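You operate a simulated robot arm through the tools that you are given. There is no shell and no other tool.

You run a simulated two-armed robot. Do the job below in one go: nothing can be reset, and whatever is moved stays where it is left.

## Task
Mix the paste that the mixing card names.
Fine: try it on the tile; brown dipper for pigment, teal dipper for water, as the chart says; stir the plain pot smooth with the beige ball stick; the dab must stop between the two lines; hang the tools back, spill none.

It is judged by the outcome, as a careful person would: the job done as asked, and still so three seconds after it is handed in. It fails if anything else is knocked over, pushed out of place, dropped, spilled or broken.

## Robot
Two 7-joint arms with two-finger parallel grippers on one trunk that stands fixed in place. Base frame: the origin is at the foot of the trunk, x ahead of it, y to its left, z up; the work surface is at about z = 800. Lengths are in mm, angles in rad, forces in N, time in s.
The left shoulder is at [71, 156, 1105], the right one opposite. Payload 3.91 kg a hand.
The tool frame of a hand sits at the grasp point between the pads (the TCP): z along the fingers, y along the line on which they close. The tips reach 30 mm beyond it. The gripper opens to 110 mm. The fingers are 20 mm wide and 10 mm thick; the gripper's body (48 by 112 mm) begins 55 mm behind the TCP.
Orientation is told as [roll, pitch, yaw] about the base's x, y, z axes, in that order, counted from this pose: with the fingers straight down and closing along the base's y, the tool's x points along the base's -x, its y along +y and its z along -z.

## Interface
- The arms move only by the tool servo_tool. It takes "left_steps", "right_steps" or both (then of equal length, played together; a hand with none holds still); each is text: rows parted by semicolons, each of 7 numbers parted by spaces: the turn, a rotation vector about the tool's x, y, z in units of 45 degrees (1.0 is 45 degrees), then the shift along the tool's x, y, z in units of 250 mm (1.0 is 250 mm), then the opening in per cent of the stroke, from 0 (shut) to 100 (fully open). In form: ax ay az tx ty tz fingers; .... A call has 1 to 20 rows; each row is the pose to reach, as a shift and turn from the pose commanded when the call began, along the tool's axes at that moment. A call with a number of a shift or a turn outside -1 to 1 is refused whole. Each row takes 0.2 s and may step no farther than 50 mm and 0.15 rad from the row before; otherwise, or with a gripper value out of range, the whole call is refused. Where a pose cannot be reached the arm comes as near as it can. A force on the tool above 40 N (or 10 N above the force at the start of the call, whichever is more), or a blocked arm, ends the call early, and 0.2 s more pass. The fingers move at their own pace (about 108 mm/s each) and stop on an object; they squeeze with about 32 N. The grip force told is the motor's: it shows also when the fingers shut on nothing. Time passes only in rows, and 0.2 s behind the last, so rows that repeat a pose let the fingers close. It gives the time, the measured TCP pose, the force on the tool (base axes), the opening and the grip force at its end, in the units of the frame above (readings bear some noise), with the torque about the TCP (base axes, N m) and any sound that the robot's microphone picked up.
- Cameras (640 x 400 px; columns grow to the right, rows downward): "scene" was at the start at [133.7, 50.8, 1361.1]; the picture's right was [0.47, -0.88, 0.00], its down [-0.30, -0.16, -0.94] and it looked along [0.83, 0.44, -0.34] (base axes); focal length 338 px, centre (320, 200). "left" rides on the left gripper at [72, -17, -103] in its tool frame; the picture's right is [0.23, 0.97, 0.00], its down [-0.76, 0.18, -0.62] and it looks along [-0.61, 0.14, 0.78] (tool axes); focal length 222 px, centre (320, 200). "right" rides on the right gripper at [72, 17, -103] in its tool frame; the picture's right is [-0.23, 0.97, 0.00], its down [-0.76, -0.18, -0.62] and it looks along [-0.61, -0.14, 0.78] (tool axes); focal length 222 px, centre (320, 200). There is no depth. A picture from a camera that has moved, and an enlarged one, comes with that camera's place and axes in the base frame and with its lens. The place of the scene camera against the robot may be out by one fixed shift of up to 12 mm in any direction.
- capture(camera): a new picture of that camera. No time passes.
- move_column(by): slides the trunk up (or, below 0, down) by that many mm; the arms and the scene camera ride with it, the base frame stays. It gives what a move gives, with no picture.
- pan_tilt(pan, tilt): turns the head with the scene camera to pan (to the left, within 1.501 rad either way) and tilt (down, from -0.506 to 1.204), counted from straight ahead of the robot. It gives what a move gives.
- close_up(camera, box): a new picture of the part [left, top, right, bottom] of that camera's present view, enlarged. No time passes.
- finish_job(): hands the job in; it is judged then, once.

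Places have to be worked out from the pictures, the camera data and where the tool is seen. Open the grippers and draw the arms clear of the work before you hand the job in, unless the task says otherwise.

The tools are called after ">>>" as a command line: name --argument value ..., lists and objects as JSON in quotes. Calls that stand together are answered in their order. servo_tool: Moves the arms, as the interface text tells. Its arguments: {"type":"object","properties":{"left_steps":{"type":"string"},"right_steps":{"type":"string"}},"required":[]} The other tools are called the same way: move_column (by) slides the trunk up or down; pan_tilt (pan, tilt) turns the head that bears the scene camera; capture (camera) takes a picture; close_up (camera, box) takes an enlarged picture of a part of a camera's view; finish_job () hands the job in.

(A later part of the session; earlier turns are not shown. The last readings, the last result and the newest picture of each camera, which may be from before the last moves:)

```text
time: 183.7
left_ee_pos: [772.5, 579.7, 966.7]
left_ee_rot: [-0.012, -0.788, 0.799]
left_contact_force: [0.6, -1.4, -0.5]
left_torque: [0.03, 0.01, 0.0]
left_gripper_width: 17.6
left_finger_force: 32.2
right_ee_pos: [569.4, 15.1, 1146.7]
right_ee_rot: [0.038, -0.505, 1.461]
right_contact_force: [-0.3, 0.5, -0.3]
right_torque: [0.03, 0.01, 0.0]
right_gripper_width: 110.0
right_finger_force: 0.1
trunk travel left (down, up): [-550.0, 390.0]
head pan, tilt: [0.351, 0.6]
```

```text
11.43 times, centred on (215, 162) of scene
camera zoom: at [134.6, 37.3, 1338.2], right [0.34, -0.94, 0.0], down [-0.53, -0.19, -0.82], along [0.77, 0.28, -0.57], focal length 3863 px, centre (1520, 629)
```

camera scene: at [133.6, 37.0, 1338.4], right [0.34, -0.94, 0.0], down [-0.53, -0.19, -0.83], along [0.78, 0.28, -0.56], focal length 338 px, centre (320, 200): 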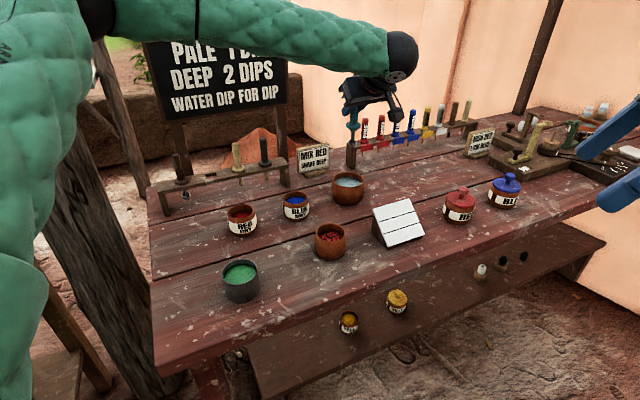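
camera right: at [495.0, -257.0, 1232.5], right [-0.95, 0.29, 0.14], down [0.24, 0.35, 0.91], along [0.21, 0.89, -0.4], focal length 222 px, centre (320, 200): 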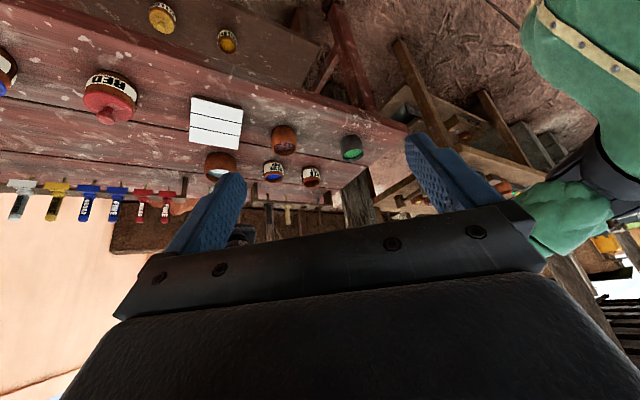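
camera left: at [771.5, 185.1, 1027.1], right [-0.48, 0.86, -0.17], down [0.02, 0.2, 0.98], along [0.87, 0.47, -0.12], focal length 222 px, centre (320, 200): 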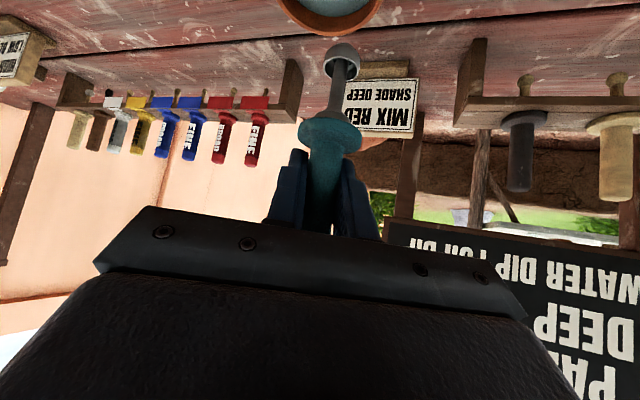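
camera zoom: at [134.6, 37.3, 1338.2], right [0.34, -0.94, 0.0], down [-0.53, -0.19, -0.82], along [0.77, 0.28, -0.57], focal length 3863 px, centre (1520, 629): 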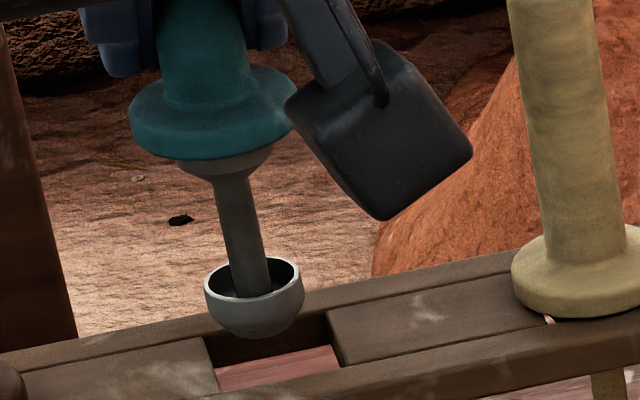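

Cup (770.7, 578) and hole (770.3, 576.7) agree within about 1.5 mm. I lower in small steps and watch the side forces.

>>> servo_tool --left_steps "0 0 0 0.0085 0 0.0085 0; 0 0 0 0.017 0 0.0169 0; 0 0 0 0.0256 0 0.0253 0; 0 0 0 0.0341 0 0.0338 0; 0 0 0 0.0341 0 0.0338 0"

>>> servo_tool --left_steps "0 0 0 0.0057 0 0.0056 0; 0 0 0 0.0114 0 0.0113 0; 0 0 0 0.0114 0 0.0113 0"

>>> close_up --camera "left" --box '[260, 0, 400, 110]'

>>> close_up --camera "right" --box '[280, 186, 310, 206]'

```text
time: 184.7
left_ee_pos: [774.3, 576.9, 964.3]
left_ee_rot: [-0.019, -0.798, 0.801]
left_contact_force: [-2.1, 0.9, 20.3]
left_torque: [0.13, 0.08, 0.01]
left_gripper_width: 17.6
left_finger_force: 31.9
right_ee_pos: [568.0, 14.8, 1147.8]
right_ee_rot: [0.04, -0.503, 1.46]
right_contact_force: [0.4, -0.4, 0.1]
right_torque: [0.0, -0.01, 0.02]
right_gripper_width: 109.9
right_finger_force: 0.1
trunk travel left (down, up): [-550.0, 390.0]
head pan, tilt: [0.351, 0.6]
stopped in row 5 (left hand): the force on the tool passed its limit at 41 N (the readings are from after the stop); the commanded pose is now the measured one
```

```text
time: 185.3
left_ee_pos: [775.7, 576.9, 964.3]
left_ee_rot: [-0.023, -0.804, 0.806]
left_contact_force: [-1.7, -0.4, 18.0]
left_torque: [0.03, 0.11, -0.02]
left_gripper_width: 17.5
left_finger_force: 32.4
right_ee_pos: [567.1, 15.2, 1146.9]
right_ee_rot: [0.038, -0.502, 1.461]
right_contact_force: [-0.2, -0.5, -0.5]
right_torque: [0.02, -0.01, 0.01]
right_gripper_width: 110.1
right_finger_force: 0.0
trunk travel left (down, up): [-550.0, 390.0]
head pan, tilt: [0.351, 0.6]
stopped in row 2 (left hand): the force on the tool passed its limit at 42 N (the readings are from after the stop); the commanded pose is now the measured one
```

```text
3.64 times, centred on (330, 55) of left
camera zoom: at [700.0, 478.6, 982.6], right [-0.8, 0.57, -0.18], down [-0.08, 0.19, 0.98], along [0.6, 0.8, -0.11], focal length 808 px, centre (284, 727)
```

zoom: 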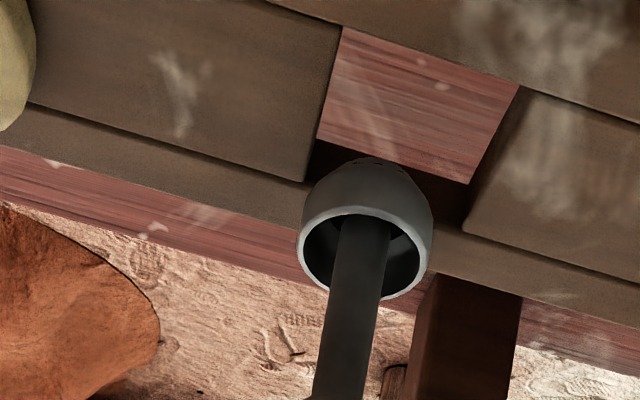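

```text
16.00 times, centred on (295, 196) of right
camera zoom: at [541.7, -96.7, 1204.2], right [-0.95, 0.29, 0.14], down [0.24, 0.35, 0.91], along [0.21, 0.89, -0.4], focal length 3554 px, centre (720, 264)
```

zoom: 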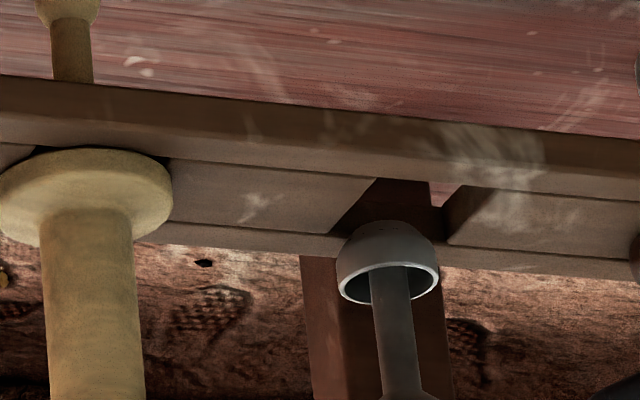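

The cup bottom landed on the rear strip: heights show it was lower and further forward than triangulated. I raise 8 mm, shift about 6 mm toward the robot, and check with the head camera.

>>> servo_tool --left_steps "0 0 0 -0.0115 0 -0.0111 0; 0 0 0 -0.023 0 -0.0222 0; 0 0 0 -0.0064 -0.0063 -0.0394 0; 0 0 0 -0.0064 -0.0063 -0.0394 0"

>>> close_up --camera "scene" --box '[195, 140, 235, 180]'

>>> close_up --camera "left" --box '[260, 0, 400, 150]'

>>> close_up --camera "right" --box '[280, 180, 325, 210]'

```text
time: 186.3
left_ee_pos: [773.0, 574.0, 968.0]
left_ee_rot: [-0.019, -0.799, 0.802]
left_contact_force: [0.4, 0.0, -0.9]
left_torque: [0.04, -0.01, 0.01]
left_gripper_width: 17.6
left_finger_force: 32.1
right_ee_pos: [569.9, 15.7, 1147.1]
right_ee_rot: [0.038, -0.503, 1.461]
right_contact_force: [-0.4, -0.1, 0.1]
right_torque: [-0.03, 0.03, 0.04]
right_gripper_width: 109.9
right_finger_force: 0.0
trunk travel left (down, up): [-550.0, 390.0]
head pan, tilt: [0.351, 0.6]
```

```text
10.00 times, centred on (215, 160) of scene
camera zoom: at [134.7, 37.4, 1338.2], right [0.34, -0.94, 0.0], down [-0.53, -0.19, -0.82], along [0.77, 0.28, -0.57], focal length 3380 px, centre (1370, 600)
```

zoom: 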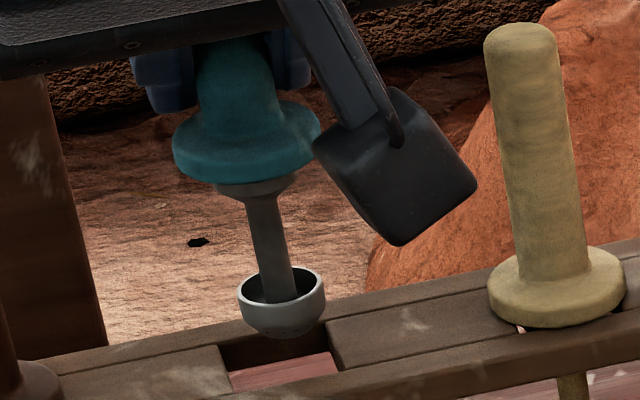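

```text
2.67 times, centred on (330, 75) of left
camera zoom: at [697.4, 474.5, 988.3], right [-0.8, 0.57, -0.18], down [-0.08, 0.19, 0.98], along [0.59, 0.8, -0.11], focal length 592 px, centre (293, 533)
```

zoom: 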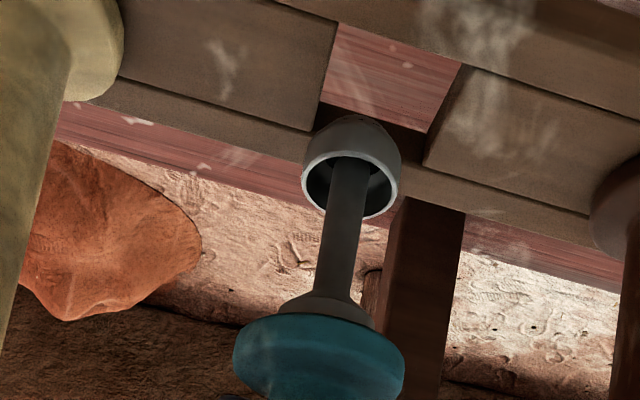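

```text
13.33 times, centred on (302, 195) of right
camera zoom: at [542.7, -95.8, 1204.0], right [-0.95, 0.29, 0.14], down [0.24, 0.35, 0.91], along [0.21, 0.89, -0.4], focal length 2962 px, centre (553, 267)
```

zoom: 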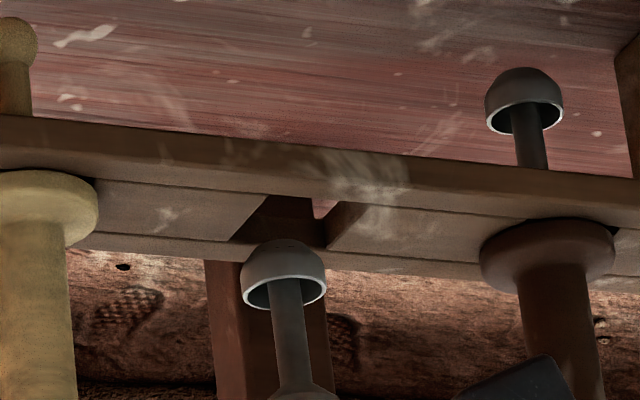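

Comparing with how the tools look when seated, the dipper leans about 5.5° forward and sits 4.5 mm to the right. I rotate it upright, shift left, and check again.

>>> servo_tool --left_steps "0 0.041 0 -0.0033 0.0059 -0.0024 0; 0 0.082 0 -0.0065 0.0119 -0.0048 0; 0 0.122 0 -0.0098 0.0178 -0.0072 0; 0 0.122 0 -0.0098 0.0178 -0.0072 0"

>>> close_up --camera "scene" --box '[195, 140, 235, 180]'

>>> close_up --camera "right" --box '[280, 180, 325, 210]'

>>> close_up --camera "left" --box '[260, 0, 400, 150]'

```text
time: 187.3
left_ee_pos: [770.1, 577.3, 970.5]
left_ee_rot: [-0.019, -0.704, 0.799]
left_contact_force: [-0.7, 0.4, -0.2]
left_torque: [0.01, -0.01, -0.01]
left_gripper_width: 17.2
left_finger_force: 31.6
right_ee_pos: [568.3, 15.7, 1147.3]
right_ee_rot: [0.038, -0.505, 1.46]
right_contact_force: [0.9, -0.1, 0.1]
right_torque: [0.03, -0.01, -0.03]
right_gripper_width: 109.9
right_finger_force: 0.2
trunk travel left (down, up): [-550.0, 390.0]
head pan, tilt: [0.351, 0.6]
```

```text
10.00 times, centred on (215, 160) of scene
camera zoom: at [134.7, 37.2, 1338.2], right [0.34, -0.94, 0.0], down [-0.53, -0.19, -0.82], along [0.77, 0.28, -0.57], focal length 3380 px, centre (1370, 600)
```

zoom: 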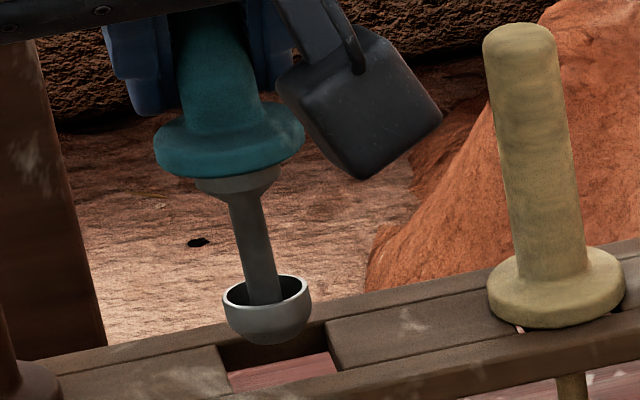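

```text
13.33 times, centred on (302, 195) of right
camera zoom: at [542.7, -96.0, 1204.0], right [-0.95, 0.29, 0.14], down [0.24, 0.35, 0.91], along [0.21, 0.89, -0.4], focal length 2962 px, centre (553, 267)
```

zoom: 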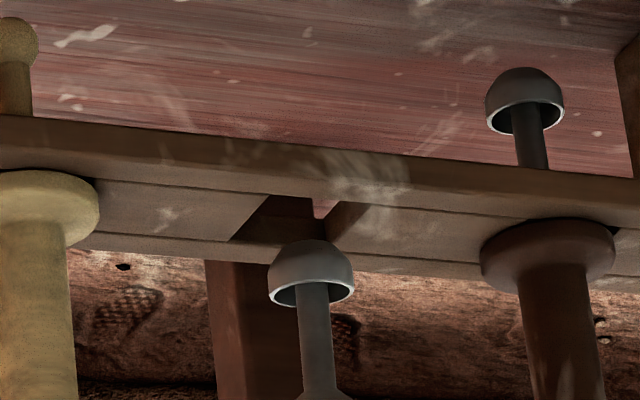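

```text
2.67 times, centred on (330, 75) of left
camera zoom: at [696.1, 479.4, 1002.6], right [-0.81, 0.56, -0.16], down [-0.01, 0.26, 0.97], along [0.59, 0.78, -0.2], focal length 592 px, centre (293, 533)
```

zoom: 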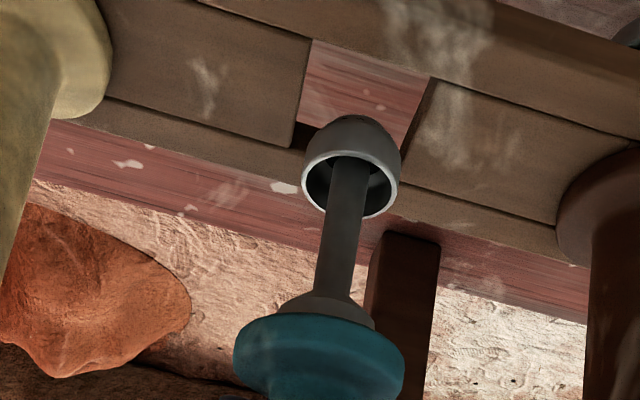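

Now cup and seated-axis lines agree in both cameras; I move 1.7 mm toward the robot and lower in 2 mm steps.

>>> servo_tool --left_steps "0 0 0 0.0052 0 -0.0044 0; 0 0 0 0.0104 0 0.0017 0; 0 0 0 0.0156 0 0.0078 0; 0 0 0 0.0207 0 0.0139 0; 0 0 0 0.0259 0 0.02 0; 0 0 0 0.0259 0 0.02 0"

>>> close_up --camera "scene" --box '[195, 140, 235, 180]'

```text
time: 188.7
left_ee_pos: [767.8, 575.8, 963.0]
left_ee_rot: [-0.019, -0.706, 0.799]
left_contact_force: [-0.4, -0.3, -0.4]
left_torque: [-0.01, 0.0, -0.02]
left_gripper_width: 17.6
left_finger_force: 32.4
right_ee_pos: [567.5, 15.0, 1147.3]
right_ee_rot: [0.038, -0.505, 1.46]
right_contact_force: [-0.4, 0.4, -0.1]
right_torque: [0.01, 0.01, -0.04]
right_gripper_width: 110.1
right_finger_force: 0.0
trunk travel left (down, up): [-550.0, 390.0]
head pan, tilt: [0.351, 0.6]
```

```text
10.00 times, centred on (215, 160) of scene
camera zoom: at [134.6, 37.2, 1338.2], right [0.34, -0.94, 0.0], down [-0.53, -0.19, -0.82], along [0.77, 0.28, -0.57], focal length 3380 px, centre (1370, 600)
```

zoom: 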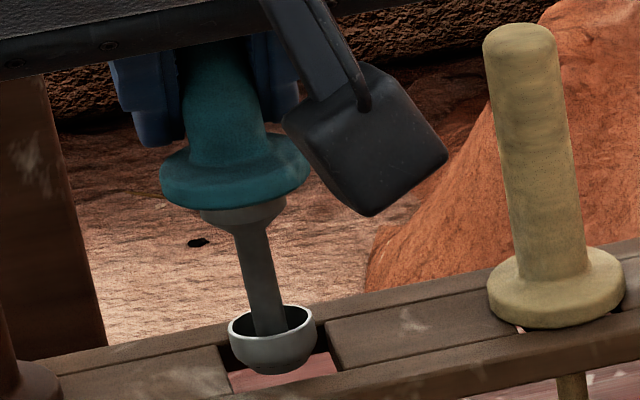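

No contact and the cup sinks into the hole. I continue in small steps.

>>> servo_tool --left_steps "0 0 0 0.0052 0 0.0061 0; 0 0 0 0.0104 0 0.0122 0; 0 0 0 0.0155 0 0.0183 0; 0 0 0 0.0155 0 0.0183 0"

>>> servo_tool --left_steps "0 0 0 0.0052 0 0.0061 0; 0 0 0 0.0104 0 0.0122 0; 0 0 0 0.0104 0 0.0122 0"

>>> close_up --camera "scene" --box '[195, 140, 235, 180]'

>>> close_up --camera "left" --box '[260, 0, 400, 150]'

```text
time: 189.7
left_ee_pos: [767.6, 575.5, 960.8]
left_ee_rot: [-0.021, -0.71, 0.801]
left_contact_force: [5.5, 9.2, 36.6]
left_torque: [0.2, 0.04, -0.01]
left_gripper_width: 17.6
left_finger_force: 31.9
right_ee_pos: [567.0, 14.2, 1148.8]
right_ee_rot: [0.038, -0.504, 1.463]
right_contact_force: [0.4, -0.9, 0.3]
right_torque: [0.02, -0.03, -0.01]
right_gripper_width: 110.2
right_finger_force: 0.1
trunk travel left (down, up): [-550.0, 390.0]
head pan, tilt: [0.351, 0.6]
```

```text
time: 190.1
left_ee_pos: [768.8, 575.0, 961.7]
left_ee_rot: [-0.024, -0.714, 0.802]
left_contact_force: [-1.9, 0.9, 18.2]
left_torque: [-0.14, 0.45, -0.06]
left_gripper_width: 17.9
left_finger_force: 32.1
right_ee_pos: [567.0, 14.7, 1146.8]
right_ee_rot: [0.038, -0.504, 1.461]
right_contact_force: [0.0, -0.1, -1.1]
right_torque: [0.0, 0.02, -0.01]
right_gripper_width: 110.3
right_finger_force: 0.2
trunk travel left (down, up): [-550.0, 390.0]
head pan, tilt: [0.351, 0.6]
stopped in row 2 (left hand): the force on the tool passed its limit at 50 N (the readings are from after the stop); the commanded pose is now the measured one
```

```text
10.00 times, centred on (215, 160) of scene
camera zoom: at [133.5, 36.5, 1337.9], right [0.34, -0.94, 0.0], down [-0.53, -0.19, -0.83], along [0.78, 0.28, -0.56], focal length 3380 px, centre (1370, 600)
```

zoom: 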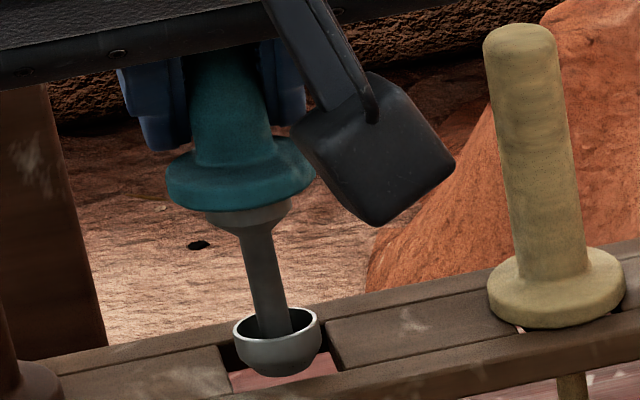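

```text
2.67 times, centred on (330, 75) of left
camera zoom: at [695.5, 477.7, 991.7], right [-0.81, 0.56, -0.17], down [-0.02, 0.26, 0.97], along [0.59, 0.79, -0.2], focal length 592 px, centre (293, 533)
```

zoom: 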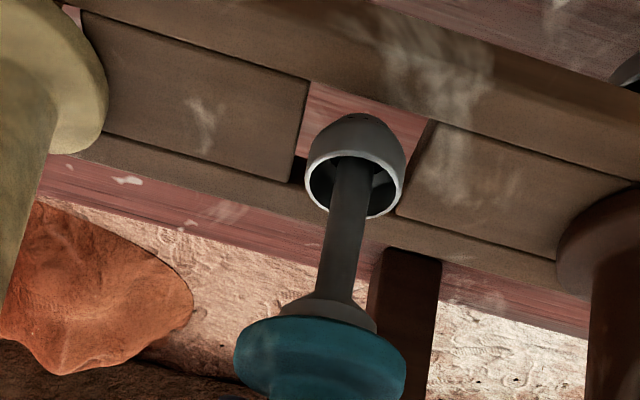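

Torque readings show the near edge of the cup met the front strip this time (the far edge before). So the hole centre is a few millimetres further forward; I lift 4 mm and re-measure the lean.

>>> servo_tool --left_steps "0 0 0 -0.0052 0 -0.0061 0; 0 0 0 -0.0129 0 -0.0152 0; 0 0 0 -0.0129 0 -0.0152 0"

>>> close_up --camera "right" --box '[280, 185, 325, 215]'

>>> close_up --camera "scene" --box '[195, 140, 235, 180]'

>>> close_up --camera "left" --box '[270, 0, 390, 130]'

```text
time: 190.9
left_ee_pos: [769.1, 575.3, 963.0]
left_ee_rot: [-0.021, -0.709, 0.8]
left_contact_force: [0.2, -0.4, 0.2]
left_torque: [0.03, 0.01, -0.01]
left_gripper_width: 17.4
left_finger_force: 32.0
right_ee_pos: [567.2, 16.4, 1146.9]
right_ee_rot: [0.037, -0.505, 1.461]
right_contact_force: [0.7, 0.0, 0.0]
right_torque: [-0.01, 0.0, 0.01]
right_gripper_width: 110.1
right_finger_force: 0.0
trunk travel left (down, up): [-550.0, 390.0]
head pan, tilt: [0.351, 0.6]
```

```text
13.33 times, centred on (302, 200) of right
camera zoom: at [542.6, -96.0, 1203.9], right [-0.95, 0.29, 0.14], down [0.24, 0.35, 0.91], along [0.21, 0.89, -0.4], focal length 2962 px, centre (553, 200)
```

zoom: 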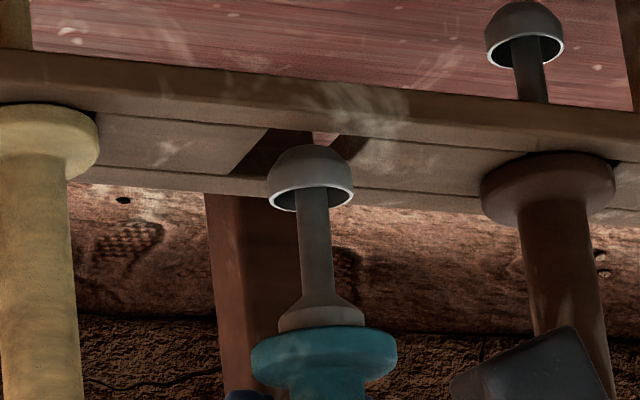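

```text
10.00 times, centred on (215, 160) of scene
camera zoom: at [134.6, 37.2, 1338.1], right [0.34, -0.94, 0.0], down [-0.53, -0.19, -0.82], along [0.77, 0.28, -0.57], focal length 3380 px, centre (1370, 600)
```

zoom: 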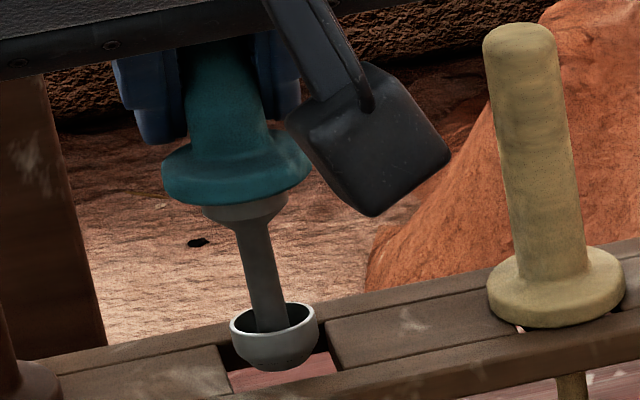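

```text
3.08 times, centred on (330, 65) of left
camera zoom: at [695.4, 478.3, 994.1], right [-0.81, 0.56, -0.16], down [-0.02, 0.26, 0.97], along [0.59, 0.79, -0.2], focal length 684 px, centre (289, 615)
```

zoom: 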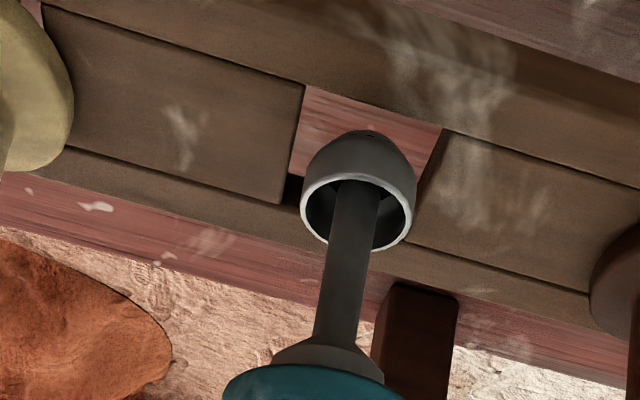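

The dipper now leans about 5° toward the robot after that touch. I rotate the hand forward 5.5° to bring it vertical, raising a little, and re-measure against the seated brown one.

>>> servo_tool --left_steps "0 -0.041 0 -0.003 0 -0.003 0; 0 -0.082 0 -0.006 0 -0.007 0; 0 -0.122 0 -0.009 0 -0.011 0; 0 -0.122 0 -0.009 0 -0.011 0"

>>> close_up --camera "right" --box '[280, 185, 325, 215]'

>>> close_up --camera "left" --box '[270, 0, 390, 130]'

>>> close_up --camera "scene" --box '[180, 130, 240, 190]'

```text
time: 191.9
left_ee_pos: [768.5, 576.0, 966.7]
left_ee_rot: [-0.022, -0.805, 0.805]
left_contact_force: [-0.1, -0.4, -0.6]
left_torque: [0.0, 0.01, -0.02]
left_gripper_width: 17.5
left_finger_force: 32.3
right_ee_pos: [568.9, 15.8, 1146.9]
right_ee_rot: [0.039, -0.503, 1.46]
right_contact_force: [-0.3, -0.6, 0.5]
right_torque: [-0.01, -0.01, -0.01]
right_gripper_width: 110.0
right_finger_force: 0.1
trunk travel left (down, up): [-550.0, 390.0]
head pan, tilt: [0.351, 0.6]
```

```text
13.33 times, centred on (302, 200) of right
camera zoom: at [542.6, -96.0, 1204.1], right [-0.95, 0.29, 0.14], down [0.24, 0.35, 0.91], along [0.21, 0.89, -0.4], focal length 2962 px, centre (553, 200)
```

zoom: 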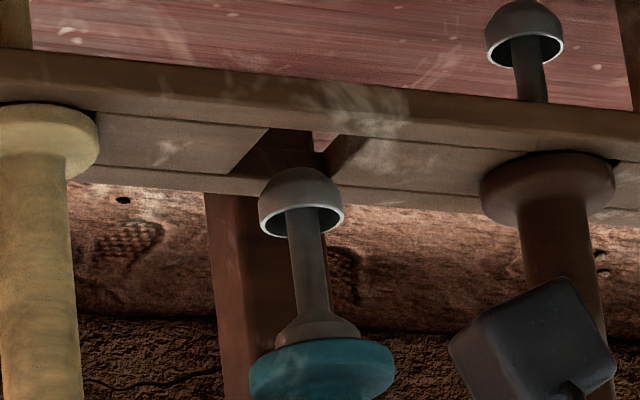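

```text
3.08 times, centred on (330, 65) of left
camera zoom: at [693.7, 476.9, 986.1], right [-0.8, 0.57, -0.18], down [-0.08, 0.19, 0.98], along [0.6, 0.8, -0.11], focal length 684 px, centre (289, 615)
```

zoom: 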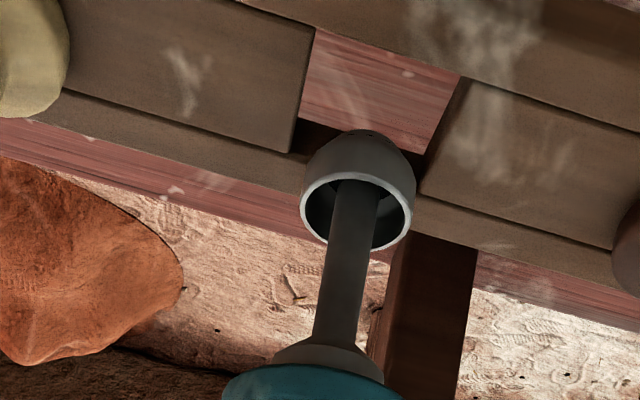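

```text
6.67 times, centred on (210, 160) of scene
camera zoom: at [134.6, 37.2, 1338.2], right [0.34, -0.94, 0.0], down [-0.53, -0.19, -0.82], along [0.77, 0.28, -0.57], focal length 2254 px, centre (1053, 467)
```

zoom: 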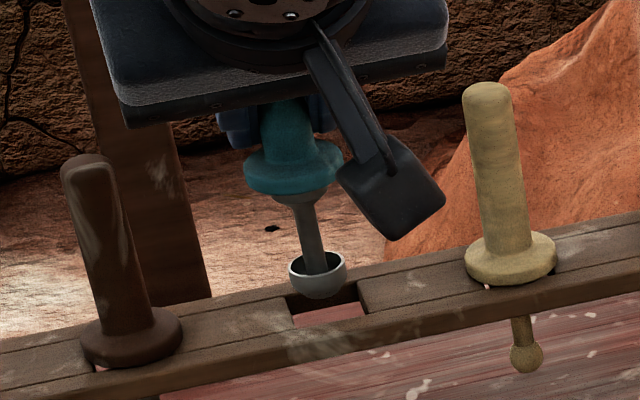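

From the two contacts (far edge, then near edge) the hole centre must lie midway, about 3 mm nearer than the cup is now. I shift 3 mm back and lower in 1 mm steps reading the force each time.

>>> servo_tool --left_steps "0 0 0 0.0083 0 -0.0086 0; 0 0 0 0.0112 0 -0.0058 0; 0 0 0 0.0141 0 -0.0031 0; 0 0 0 0.0141 0 -0.0031 0"

>>> servo_tool --left_steps "0 0 0 0.0043 0 0.0042 0; 0 0 0 0.0043 0 0.0042 0"

>>> servo_tool --left_steps "0 0 0 0.0043 0 0.0042 0; 0 0 0 0.0043 0 0.0042 0"

>>> servo_tool --left_steps "0 0 0 0.0043 0 0.0042 0; 0 0 0 0.0043 0 0.0042 0"

```text
time: 192.9
left_ee_pos: [767.0, 573.2, 964.7]
left_ee_rot: [-0.022, -0.805, 0.803]
left_contact_force: [-0.3, 0.6, -0.9]
left_torque: [0.02, -0.03, 0.01]
left_gripper_width: 17.3
left_finger_force: 31.9
right_ee_pos: [568.9, 16.0, 1147.0]
right_ee_rot: [0.038, -0.503, 1.46]
right_contact_force: [-0.2, -0.6, 0.1]
right_torque: [0.03, -0.03, 0.01]
right_gripper_width: 110.0
right_finger_force: 0.0
trunk travel left (down, up): [-550.0, 390.0]
head pan, tilt: [0.351, 0.6]
```

```text
time: 193.5
left_ee_pos: [766.6, 573.6, 963.4]
left_ee_rot: [-0.023, -0.808, 0.805]
left_contact_force: [-0.6, -0.2, -0.4]
left_torque: [0.02, -0.02, -0.01]
left_gripper_width: 17.4
left_finger_force: 31.9
right_ee_pos: [568.2, 14.7, 1147.3]
right_ee_rot: [0.038, -0.505, 1.459]
right_contact_force: [-0.3, -0.6, 0.3]
right_torque: [0.01, -0.01, 0.02]
right_gripper_width: 109.9
right_finger_force: 0.1
trunk travel left (down, up): [-550.0, 390.0]
head pan, tilt: [0.351, 0.6]
```

```text
time: 194.1
left_ee_pos: [766.2, 574.0, 962.4]
left_ee_rot: [-0.024, -0.803, 0.805]
left_contact_force: [0.7, -0.3, 0.1]
left_torque: [0.04, -0.01, 0.02]
left_gripper_width: 17.1
left_finger_force: 32.2
right_ee_pos: [567.7, 14.9, 1147.7]
right_ee_rot: [0.039, -0.506, 1.46]
right_contact_force: [-0.4, 0.2, -0.3]
right_torque: [-0.01, 0.0, 0.03]
right_gripper_width: 109.9
right_finger_force: 0.0
trunk travel left (down, up): [-550.0, 390.0]
head pan, tilt: [0.351, 0.6]
```

```text
time: 194.7
left_ee_pos: [766.4, 573.9, 961.0]
left_ee_rot: [-0.023, -0.805, 0.806]
left_contact_force: [0.2, -0.3, -0.1]
left_torque: [0.0, -0.03, 0.04]
left_gripper_width: 17.5
left_finger_force: 32.1
right_ee_pos: [569.7, 16.1, 1146.9]
right_ee_rot: [0.038, -0.505, 1.461]
right_contact_force: [0.6, 0.1, 0.6]
right_torque: [-0.01, -0.01, -0.03]
right_gripper_width: 110.2
right_finger_force: 0.1
trunk travel left (down, up): [-550.0, 390.0]
head pan, tilt: [0.351, 0.6]
```

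No force at z=961. I keep going in 1.5 mm steps.

>>> servo_tool --left_steps "0 0 0 0.0043 0 0.0042 0; 0 0 0 0.0043 0 0.0042 0"

>>> servo_tool --left_steps "0 0 0 0.0043 0 0.0042 0; 0 0 0 0.0043 0 0.0042 0"

>>> servo_tool --left_steps "0 0 0 0.0043 0 0.0042 0; 0 0 0 0.0043 0 0.0042 0"

>>> close_up --camera "left" --box '[270, 0, 390, 130]'

>>> close_up --camera "scene" --box '[195, 140, 235, 180]'

```text
time: 195.3
left_ee_pos: [766.1, 574.2, 958.7]
left_ee_rot: [-0.023, -0.804, 0.805]
left_contact_force: [-0.4, 0.4, -0.5]
left_torque: [0.0, -0.04, 0.02]
left_gripper_width: 17.4
left_finger_force: 32.1
right_ee_pos: [568.6, 15.9, 1146.8]
right_ee_rot: [0.039, -0.505, 1.46]
right_contact_force: [-0.1, -0.1, -0.3]
right_torque: [0.01, -0.01, -0.01]
right_gripper_width: 109.9
right_finger_force: 0.0
trunk travel left (down, up): [-550.0, 390.0]
head pan, tilt: [0.351, 0.6]
```

```text
time: 195.9
left_ee_pos: [766.6, 574.0, 957.6]
left_ee_rot: [-0.025, -0.806, 0.805]
left_contact_force: [-0.2, 0.2, -1.3]
left_torque: [-0.02, -0.03, 0.01]
left_gripper_width: 17.5
left_finger_force: 31.6
right_ee_pos: [567.7, 15.8, 1148.3]
right_ee_rot: [0.039, -0.505, 1.463]
right_contact_force: [-0.7, -0.7, -0.3]
right_torque: [-0.01, -0.01, 0.01]
right_gripper_width: 109.9
right_finger_force: 0.1
trunk travel left (down, up): [-550.0, 390.0]
head pan, tilt: [0.351, 0.6]
```

```text
time: 196.5
left_ee_pos: [766.9, 574.0, 955.0]
left_ee_rot: [-0.024, -0.805, 0.804]
left_contact_force: [0.2, 0.0, -0.3]
left_torque: [0.0, 0.0, 0.04]
left_gripper_width: 17.3
left_finger_force: 32.4
right_ee_pos: [567.7, 16.1, 1147.3]
right_ee_rot: [0.039, -0.503, 1.46]
right_contact_force: [0.1, 0.2, -0.8]
right_torque: [-0.02, -0.01, 0.0]
right_gripper_width: 110.1
right_finger_force: 0.1
trunk travel left (down, up): [-550.0, 390.0]
head pan, tilt: [0.351, 0.6]
```

```text
3.08 times, centred on (330, 65) of left
camera zoom: at [691.7, 475.4, 974.5], right [-0.8, 0.57, -0.18], down [-0.08, 0.19, 0.98], along [0.6, 0.8, -0.11], focal length 684 px, centre (289, 615)
```

zoom: 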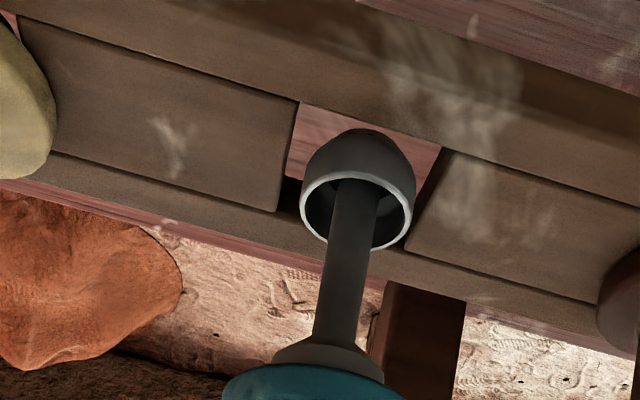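

```text
10.00 times, centred on (215, 160) of scene
camera zoom: at [134.6, 37.2, 1338.2], right [0.34, -0.94, 0.0], down [-0.53, -0.19, -0.82], along [0.77, 0.28, -0.57], focal length 3380 px, centre (1370, 600)
```

zoom: 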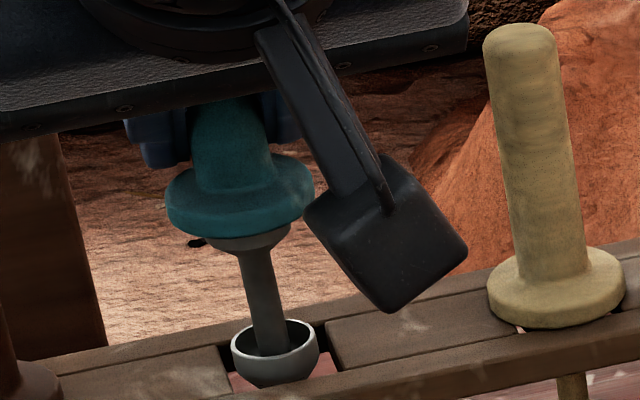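

The cup is going into the hole freely. I continue.

>>> servo_tool --left_steps "0 0 0 0.0058 0 0.0055 0; 0 0 0 0.0115 0 0.0111 0; 0 0 0 0.0115 0 0.0111 0"

>>> servo_tool --left_steps "0 0 0 0.0058 0 0.0055 0; 0 0 0 0.0115 0 0.0111 0; 0 0 0 0.0115 0 0.0111 0"

>>> servo_tool --left_steps "0 0 0 0.0058 0 0.0055 0; 0 0 0 0.0115 0 0.0111 0; 0 0 0 0.0115 0 0.0111 0"

>>> close_up --camera "left" --box '[270, 0, 390, 130]'

>>> close_up --camera "right" --box '[280, 185, 325, 215]'

```text
time: 197.3
left_ee_pos: [767.9, 573.6, 950.6]
left_ee_rot: [-0.024, -0.803, 0.805]
left_contact_force: [0.6, 0.2, 0.1]
left_torque: [0.02, -0.04, -0.05]
left_gripper_width: 17.6
left_finger_force: 32.1
right_ee_pos: [569.1, 14.3, 1147.2]
right_ee_rot: [0.039, -0.504, 1.459]
right_contact_force: [-0.4, -0.6, 0.2]
right_torque: [-0.02, 0.02, -0.02]
right_gripper_width: 110.3
right_finger_force: 0.1
trunk travel left (down, up): [-550.0, 390.0]
head pan, tilt: [0.351, 0.6]
```

```text
time: 198.1
left_ee_pos: [767.6, 573.9, 948.3]
left_ee_rot: [-0.025, -0.806, 0.804]
left_contact_force: [1.0, -0.2, -0.5]
left_torque: [-0.03, 0.01, 0.02]
left_gripper_width: 17.6
left_finger_force: 31.5
right_ee_pos: [569.2, 15.2, 1146.6]
right_ee_rot: [0.039, -0.506, 1.461]
right_contact_force: [-0.2, 0.1, -0.3]
right_torque: [0.02, -0.01, 0.01]
right_gripper_width: 110.0
right_finger_force: 0.0
trunk travel left (down, up): [-550.0, 390.0]
head pan, tilt: [0.351, 0.6]
```

```text
time: 198.9
left_ee_pos: [768.0, 573.8, 944.7]
left_ee_rot: [-0.024, -0.807, 0.805]
left_contact_force: [-0.6, 0.1, -0.7]
left_torque: [0.03, 0.01, 0.03]
left_gripper_width: 17.7
left_finger_force: 31.4
right_ee_pos: [568.9, 14.7, 1146.8]
right_ee_rot: [0.038, -0.504, 1.463]
right_contact_force: [-0.9, 0.1, 0.1]
right_torque: [-0.04, 0.0, 0.0]
right_gripper_width: 109.9
right_finger_force: 0.0
trunk travel left (down, up): [-550.0, 390.0]
head pan, tilt: [0.351, 0.6]
```

```text
3.08 times, centred on (330, 65) of left
camera zoom: at [692.7, 474.6, 963.4], right [-0.8, 0.57, -0.18], down [-0.08, 0.19, 0.98], along [0.6, 0.8, -0.11], focal length 684 px, centre (289, 615)
```

zoom: 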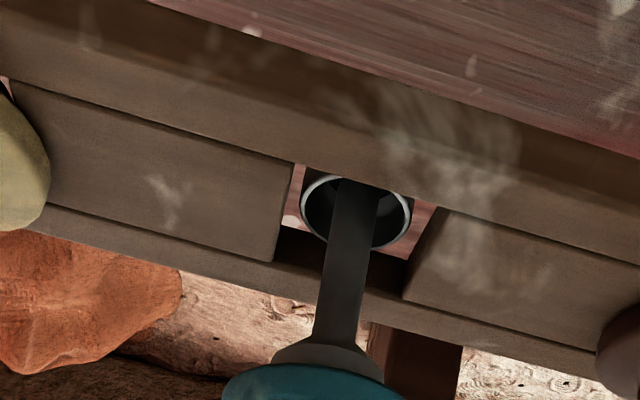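

```text
13.33 times, centred on (302, 200) of right
camera zoom: at [542.6, -96.0, 1204.1], right [-0.95, 0.29, 0.14], down [0.24, 0.35, 0.91], along [0.21, 0.89, -0.4], focal length 2962 px, centre (553, 200)
```

zoom: 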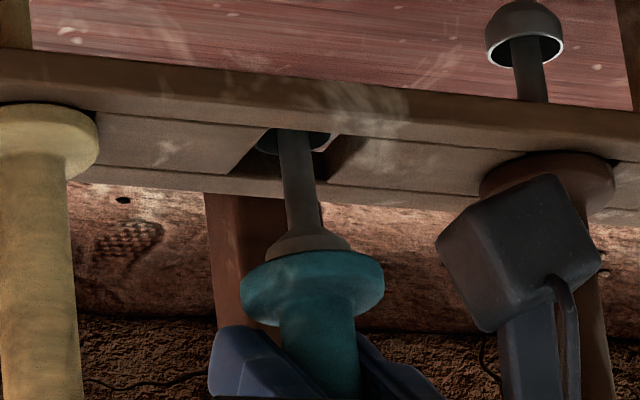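

The cup is through the hole. I lower the remaining way in two short legs.

>>> servo_tool --left_steps "0 0 0 0.0086 0 0.0083 0; 0 0 0 0.0173 0 0.0166 0; 0 0 0 0.026 0 0.0249 0; 0 0 0 0.0346 0 0.0333 0; 0 0 0 0.0432 0 0.0416 0; 0 0 0 0.0432 0 0.0416 0"

>>> servo_tool --left_steps "0 0 0 0.0086 0 0.0083 0; 0 0 0 0.0173 0 0.0166 0; 0 0 0 0.026 0 0.0249 0; 0 0 0 0.0346 0 0.0333 0; 0 0 0 0.0346 0 0.0333 0"

>>> close_up --camera "right" --box '[280, 185, 325, 215]'

>>> close_up --camera "scene" --box '[180, 130, 240, 190]'

```text
time: 200.3
left_ee_pos: [767.8, 574.7, 927.9]
left_ee_rot: [-0.028, -0.805, 0.804]
left_contact_force: [-1.7, 0.7, -0.8]
left_torque: [0.03, -0.01, -0.01]
left_gripper_width: 17.5
left_finger_force: 31.9
right_ee_pos: [567.7, 16.5, 1147.7]
right_ee_rot: [0.038, -0.504, 1.461]
right_contact_force: [-0.2, -0.6, 0.1]
right_torque: [0.06, 0.01, -0.01]
right_gripper_width: 110.1
right_finger_force: 0.1
trunk travel left (down, up): [-550.0, 390.0]
head pan, tilt: [0.351, 0.6]
```

```text
time: 201.5
left_ee_pos: [766.7, 572.4, 917.6]
left_ee_rot: [-0.022, -0.805, 0.803]
left_contact_force: [0.4, -1.0, 0.0]
left_torque: [0.0, 0.0, 0.0]
left_gripper_width: 17.4
left_finger_force: 32.1
right_ee_pos: [568.1, 15.1, 1147.1]
right_ee_rot: [0.039, -0.504, 1.461]
right_contact_force: [-0.1, 0.6, -0.3]
right_torque: [0.01, 0.02, -0.01]
right_gripper_width: 110.2
right_finger_force: 0.0
trunk travel left (down, up): [-550.0, 390.0]
head pan, tilt: [0.351, 0.6]
```

```text
13.33 times, centred on (302, 200) of right
camera zoom: at [542.6, -96.0, 1204.1], right [-0.95, 0.29, 0.14], down [0.24, 0.35, 0.91], along [0.21, 0.89, -0.4], focal length 2962 px, centre (553, 200)
```

zoom: 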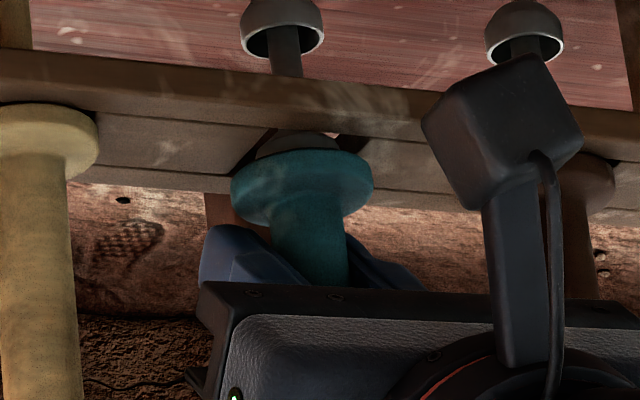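

```text
6.67 times, centred on (210, 160) of scene
camera zoom: at [134.6, 37.2, 1338.2], right [0.34, -0.94, 0.0], down [-0.53, -0.19, -0.82], along [0.77, 0.28, -0.57], focal length 2254 px, centre (1053, 467)
```

zoom: 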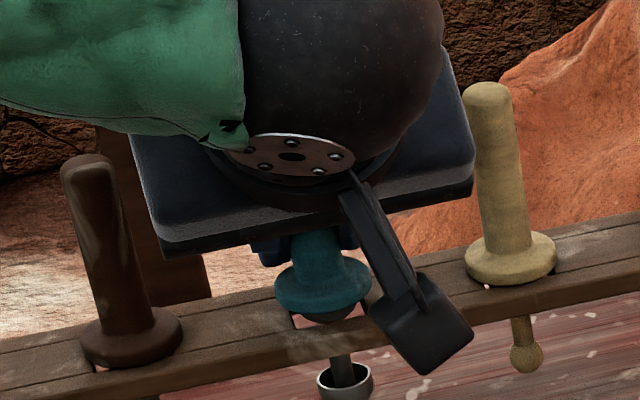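

About 6 mm remain. I lower 5 mm gently, then open.

>>> servo_tool --left_steps "0 0 0 0.0043 0 0.0042 0; 0 0 0 0.0086 0 0.0083 0; 0 0 0 0.0144 0 0.0139 0; 0 0 0 0.0144 0 0.0139 0"

>>> close_up --camera "right" --box '[280, 185, 325, 215]'

```text
time: 202.5
left_ee_pos: [768.1, 573.4, 911.4]
left_ee_rot: [-0.023, -0.807, 0.806]
left_contact_force: [0.2, 0.1, 0.1]
left_torque: [-0.05, -0.01, 0.01]
left_gripper_width: 17.4
left_finger_force: 32.1
right_ee_pos: [569.4, 16.4, 1147.2]
right_ee_rot: [0.039, -0.505, 1.46]
right_contact_force: [-0.2, -0.3, -0.2]
right_torque: [-0.02, 0.02, 0.03]
right_gripper_width: 109.9
right_finger_force: 0.0
trunk travel left (down, up): [-550.0, 390.0]
head pan, tilt: [0.351, 0.6]
```

```text
13.33 times, centred on (302, 200) of right
camera zoom: at [542.6, -96.0, 1204.1], right [-0.95, 0.29, 0.14], down [0.24, 0.35, 0.91], along [0.21, 0.89, -0.4], focal length 2962 px, centre (553, 200)
```

zoom: 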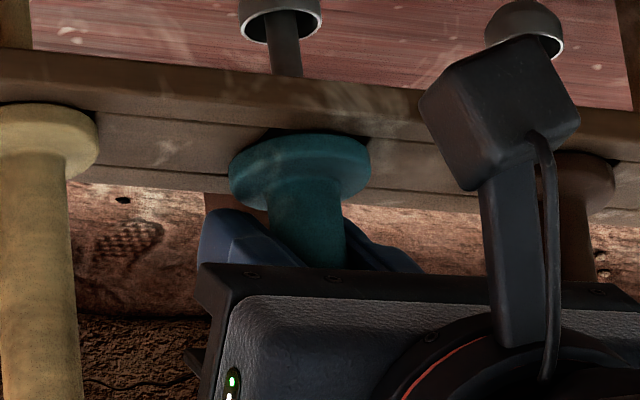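

Practically seated. I open the fingers and look before backing off.

>>> servo_tool --left_steps "0 0 0 0 0 0 15; 0 0 0 0 0 0 25; 0 0 0 0 0 0 40; 0 0 0 0 0 0 50; 0 0 0 0 0 0 50"

>>> close_up --camera "right" --box '[280, 185, 325, 215]'

>>> servo_tool --left_steps "0 0 0 0 0 -0.06 50; 0 0 0 0 0 -0.12 50; 0 0 0 0 0 -0.2 50; 0 0 0 0 0 -0.28 50; 0 0 0 0 0 -0.36 50; 0 0 0 0 0 -0.44 50; 0 0 0 0 0 -0.44 50"

>>> close_up --camera "scene" --box '[140, 120, 300, 240]'

>>> close_up --camera "right" --box '[270, 180, 350, 230]'

```text
time: 203.7
left_ee_pos: [767.3, 573.0, 911.9]
left_ee_rot: [-0.022, -0.805, 0.805]
left_contact_force: [-0.3, 0.5, 0.3]
left_torque: [-0.02, 0.02, 0.04]
left_gripper_width: 55.0
left_finger_force: 0.0
right_ee_pos: [567.9, 14.9, 1147.5]
right_ee_rot: [0.038, -0.503, 1.461]
right_contact_force: [-0.8, 0.2, -0.1]
right_torque: [0.04, -0.03, -0.04]
right_gripper_width: 110.2
right_finger_force: 0.0
trunk travel left (down, up): [-550.0, 390.0]
head pan, tilt: [0.351, 0.6]
```

```text
13.33 times, centred on (302, 200) of right
camera zoom: at [542.6, -96.0, 1204.1], right [-0.95, 0.29, 0.14], down [0.24, 0.35, 0.91], along [0.21, 0.89, -0.4], focal length 2962 px, centre (553, 200)
```

zoom: 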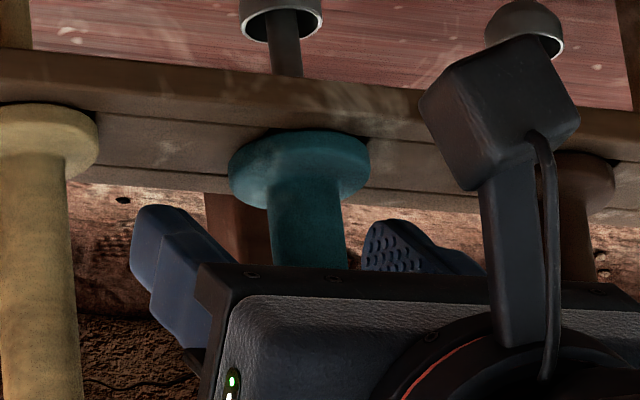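

```text
time: 205.3
left_ee_pos: [709.9, 519.2, 986.5]
left_ee_rot: [-0.022, -0.804, 0.806]
left_contact_force: [0.0, -0.1, -0.3]
left_torque: [0.0, 0.01, 0.04]
left_gripper_width: 54.7
left_finger_force: 0.0
right_ee_pos: [568.4, 15.6, 1146.3]
right_ee_rot: [0.039, -0.503, 1.46]
right_contact_force: [0.1, 0.1, 0.5]
right_torque: [0.02, 0.01, 0.01]
right_gripper_width: 110.0
right_finger_force: 0.1
trunk travel left (down, up): [-550.0, 390.0]
head pan, tilt: [0.351, 0.6]
```

```text
3.33 times, centred on (220, 180) of scene
camera zoom: at [135.1, 37.4, 1338.1], right [0.34, -0.94, 0.0], down [-0.53, -0.19, -0.82], along [0.77, 0.28, -0.57], focal length 1127 px, centre (653, 267)
```

zoom: 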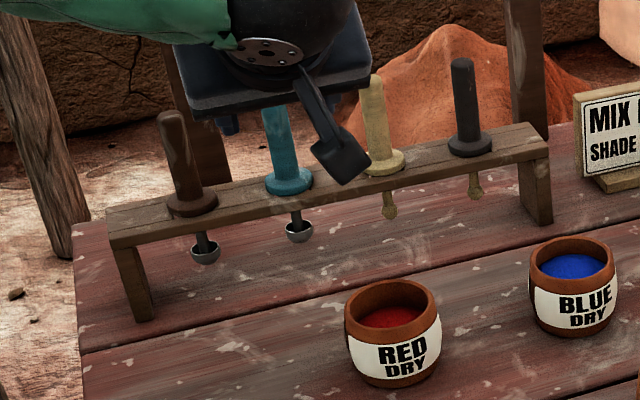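

```text
8.00 times, centred on (310, 205) of right
camera zoom: at [543.0, -95.8, 1203.8], right [-0.95, 0.29, 0.14], down [0.24, 0.35, 0.91], along [0.21, 0.89, -0.4], focal length 1777 px, centre (400, 160)
```

zoom: 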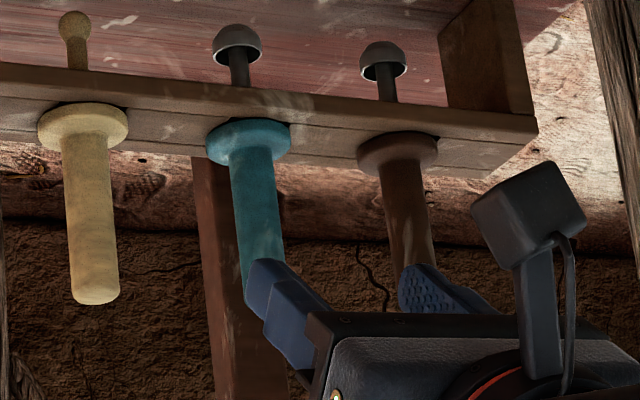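

Both dippers hang properly. Next I move in front of the beige ball stick at about (820, 520) for the same kind of grasp.

>>> servo_tool --left_steps "0 0 0 -0.0095 -0.077 -0.011 50; 0 0 0 -0.019 -0.154 -0.022 50; 0 0 0 -0.028 -0.23 -0.033 50; 0 0 0 -0.0378 -0.307 -0.0445 50; 0 0 0 -0.0378 -0.307 -0.0445 50"

>>> capture --camera "left"

>>> close_up --camera "scene" --box '[140, 120, 300, 240]'

```text
time: 206.5
left_ee_pos: [763.2, 464.4, 1002.0]
left_ee_rot: [-0.027, -0.804, 0.805]
left_contact_force: [-0.6, 0.2, -0.2]
left_torque: [0.01, 0.01, -0.06]
left_gripper_width: 54.9
left_finger_force: 0.0
right_ee_pos: [567.0, 17.9, 1147.6]
right_ee_rot: [0.039, -0.502, 1.462]
right_contact_force: [0.7, 0.8, 0.5]
right_torque: [-0.02, 0.0, -0.03]
right_gripper_width: 110.0
right_finger_force: 0.1
trunk travel left (down, up): [-550.0, 390.0]
head pan, tilt: [0.351, 0.6]
```

```text
taken
camera left: at [687.3, 364.9, 1022.2], right [-0.8, 0.57, -0.18], down [-0.08, 0.19, 0.98], along [0.6, 0.8, -0.11], focal length 222 px, centre (320, 200)
```

left: 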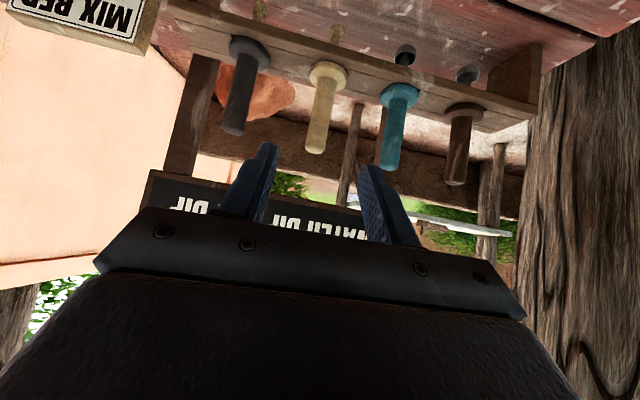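

```text
3.33 times, centred on (220, 180) of scene
camera zoom: at [134.2, 37.7, 1338.3], right [0.34, -0.94, 0.0], down [-0.53, -0.19, -0.82], along [0.77, 0.28, -0.57], focal length 1127 px, centre (653, 267)
```

zoom: 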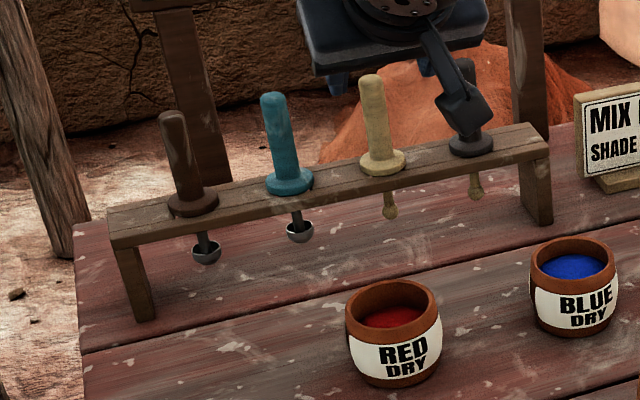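

Beige stick is centred between the fingers. I advance 110 mm, close, and lift gently.

>>> servo_tool --left_steps "0 0 0 0 0 0.08 50; 0 0 0 0 0 0.16 50; 0 0 0 0 0 0.24 50; 0 0 0 0 0 0.32 50; 0 0 0 0 0 0.4 50; 0 0 0 0 0 0.44 50; 0 0 0 0 0 0.44 50"

>>> capture --camera "left"

>>> close_up --camera "right" --box '[250, 180, 330, 230]'

```text
time: 208.1
left_ee_pos: [819.5, 516.8, 929.1]
left_ee_rot: [-0.026, -0.805, 0.805]
left_contact_force: [0.9, -1.7, 0.6]
left_torque: [-0.01, -0.02, -0.04]
left_gripper_width: 55.0
left_finger_force: 0.1
right_ee_pos: [567.6, 15.4, 1147.8]
right_ee_rot: [0.038, -0.505, 1.462]
right_contact_force: [-0.1, -0.3, 0.0]
right_torque: [-0.01, 0.01, 0.03]
right_gripper_width: 110.0
right_finger_force: 0.1
trunk travel left (down, up): [-550.0, 390.0]
head pan, tilt: [0.351, 0.6]
```

```text
taken
camera left: at [743.8, 418.9, 948.4], right [-0.8, 0.57, -0.18], down [-0.08, 0.19, 0.98], along [0.6, 0.8, -0.11], focal length 222 px, centre (320, 200)
```

left: 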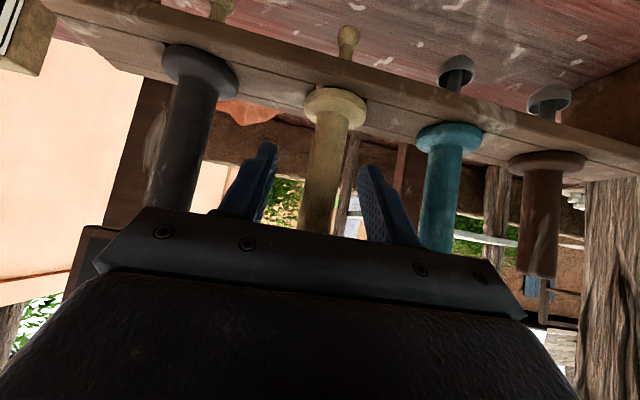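

```text
8.00 times, centred on (290, 205) of right
camera zoom: at [542.6, -96.1, 1204.1], right [-0.95, 0.29, 0.14], down [0.24, 0.35, 0.91], along [0.21, 0.89, -0.4], focal length 1777 px, centre (560, 160)
```

zoom: 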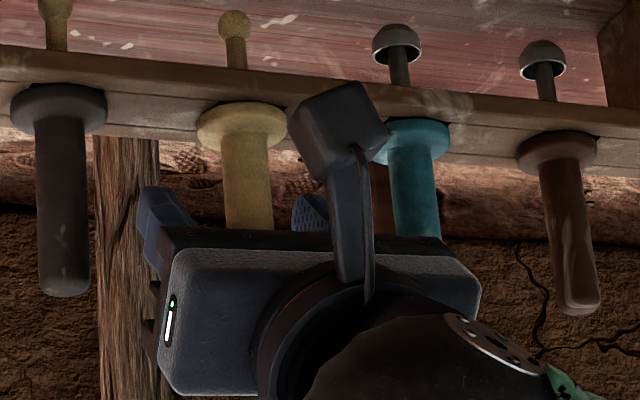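

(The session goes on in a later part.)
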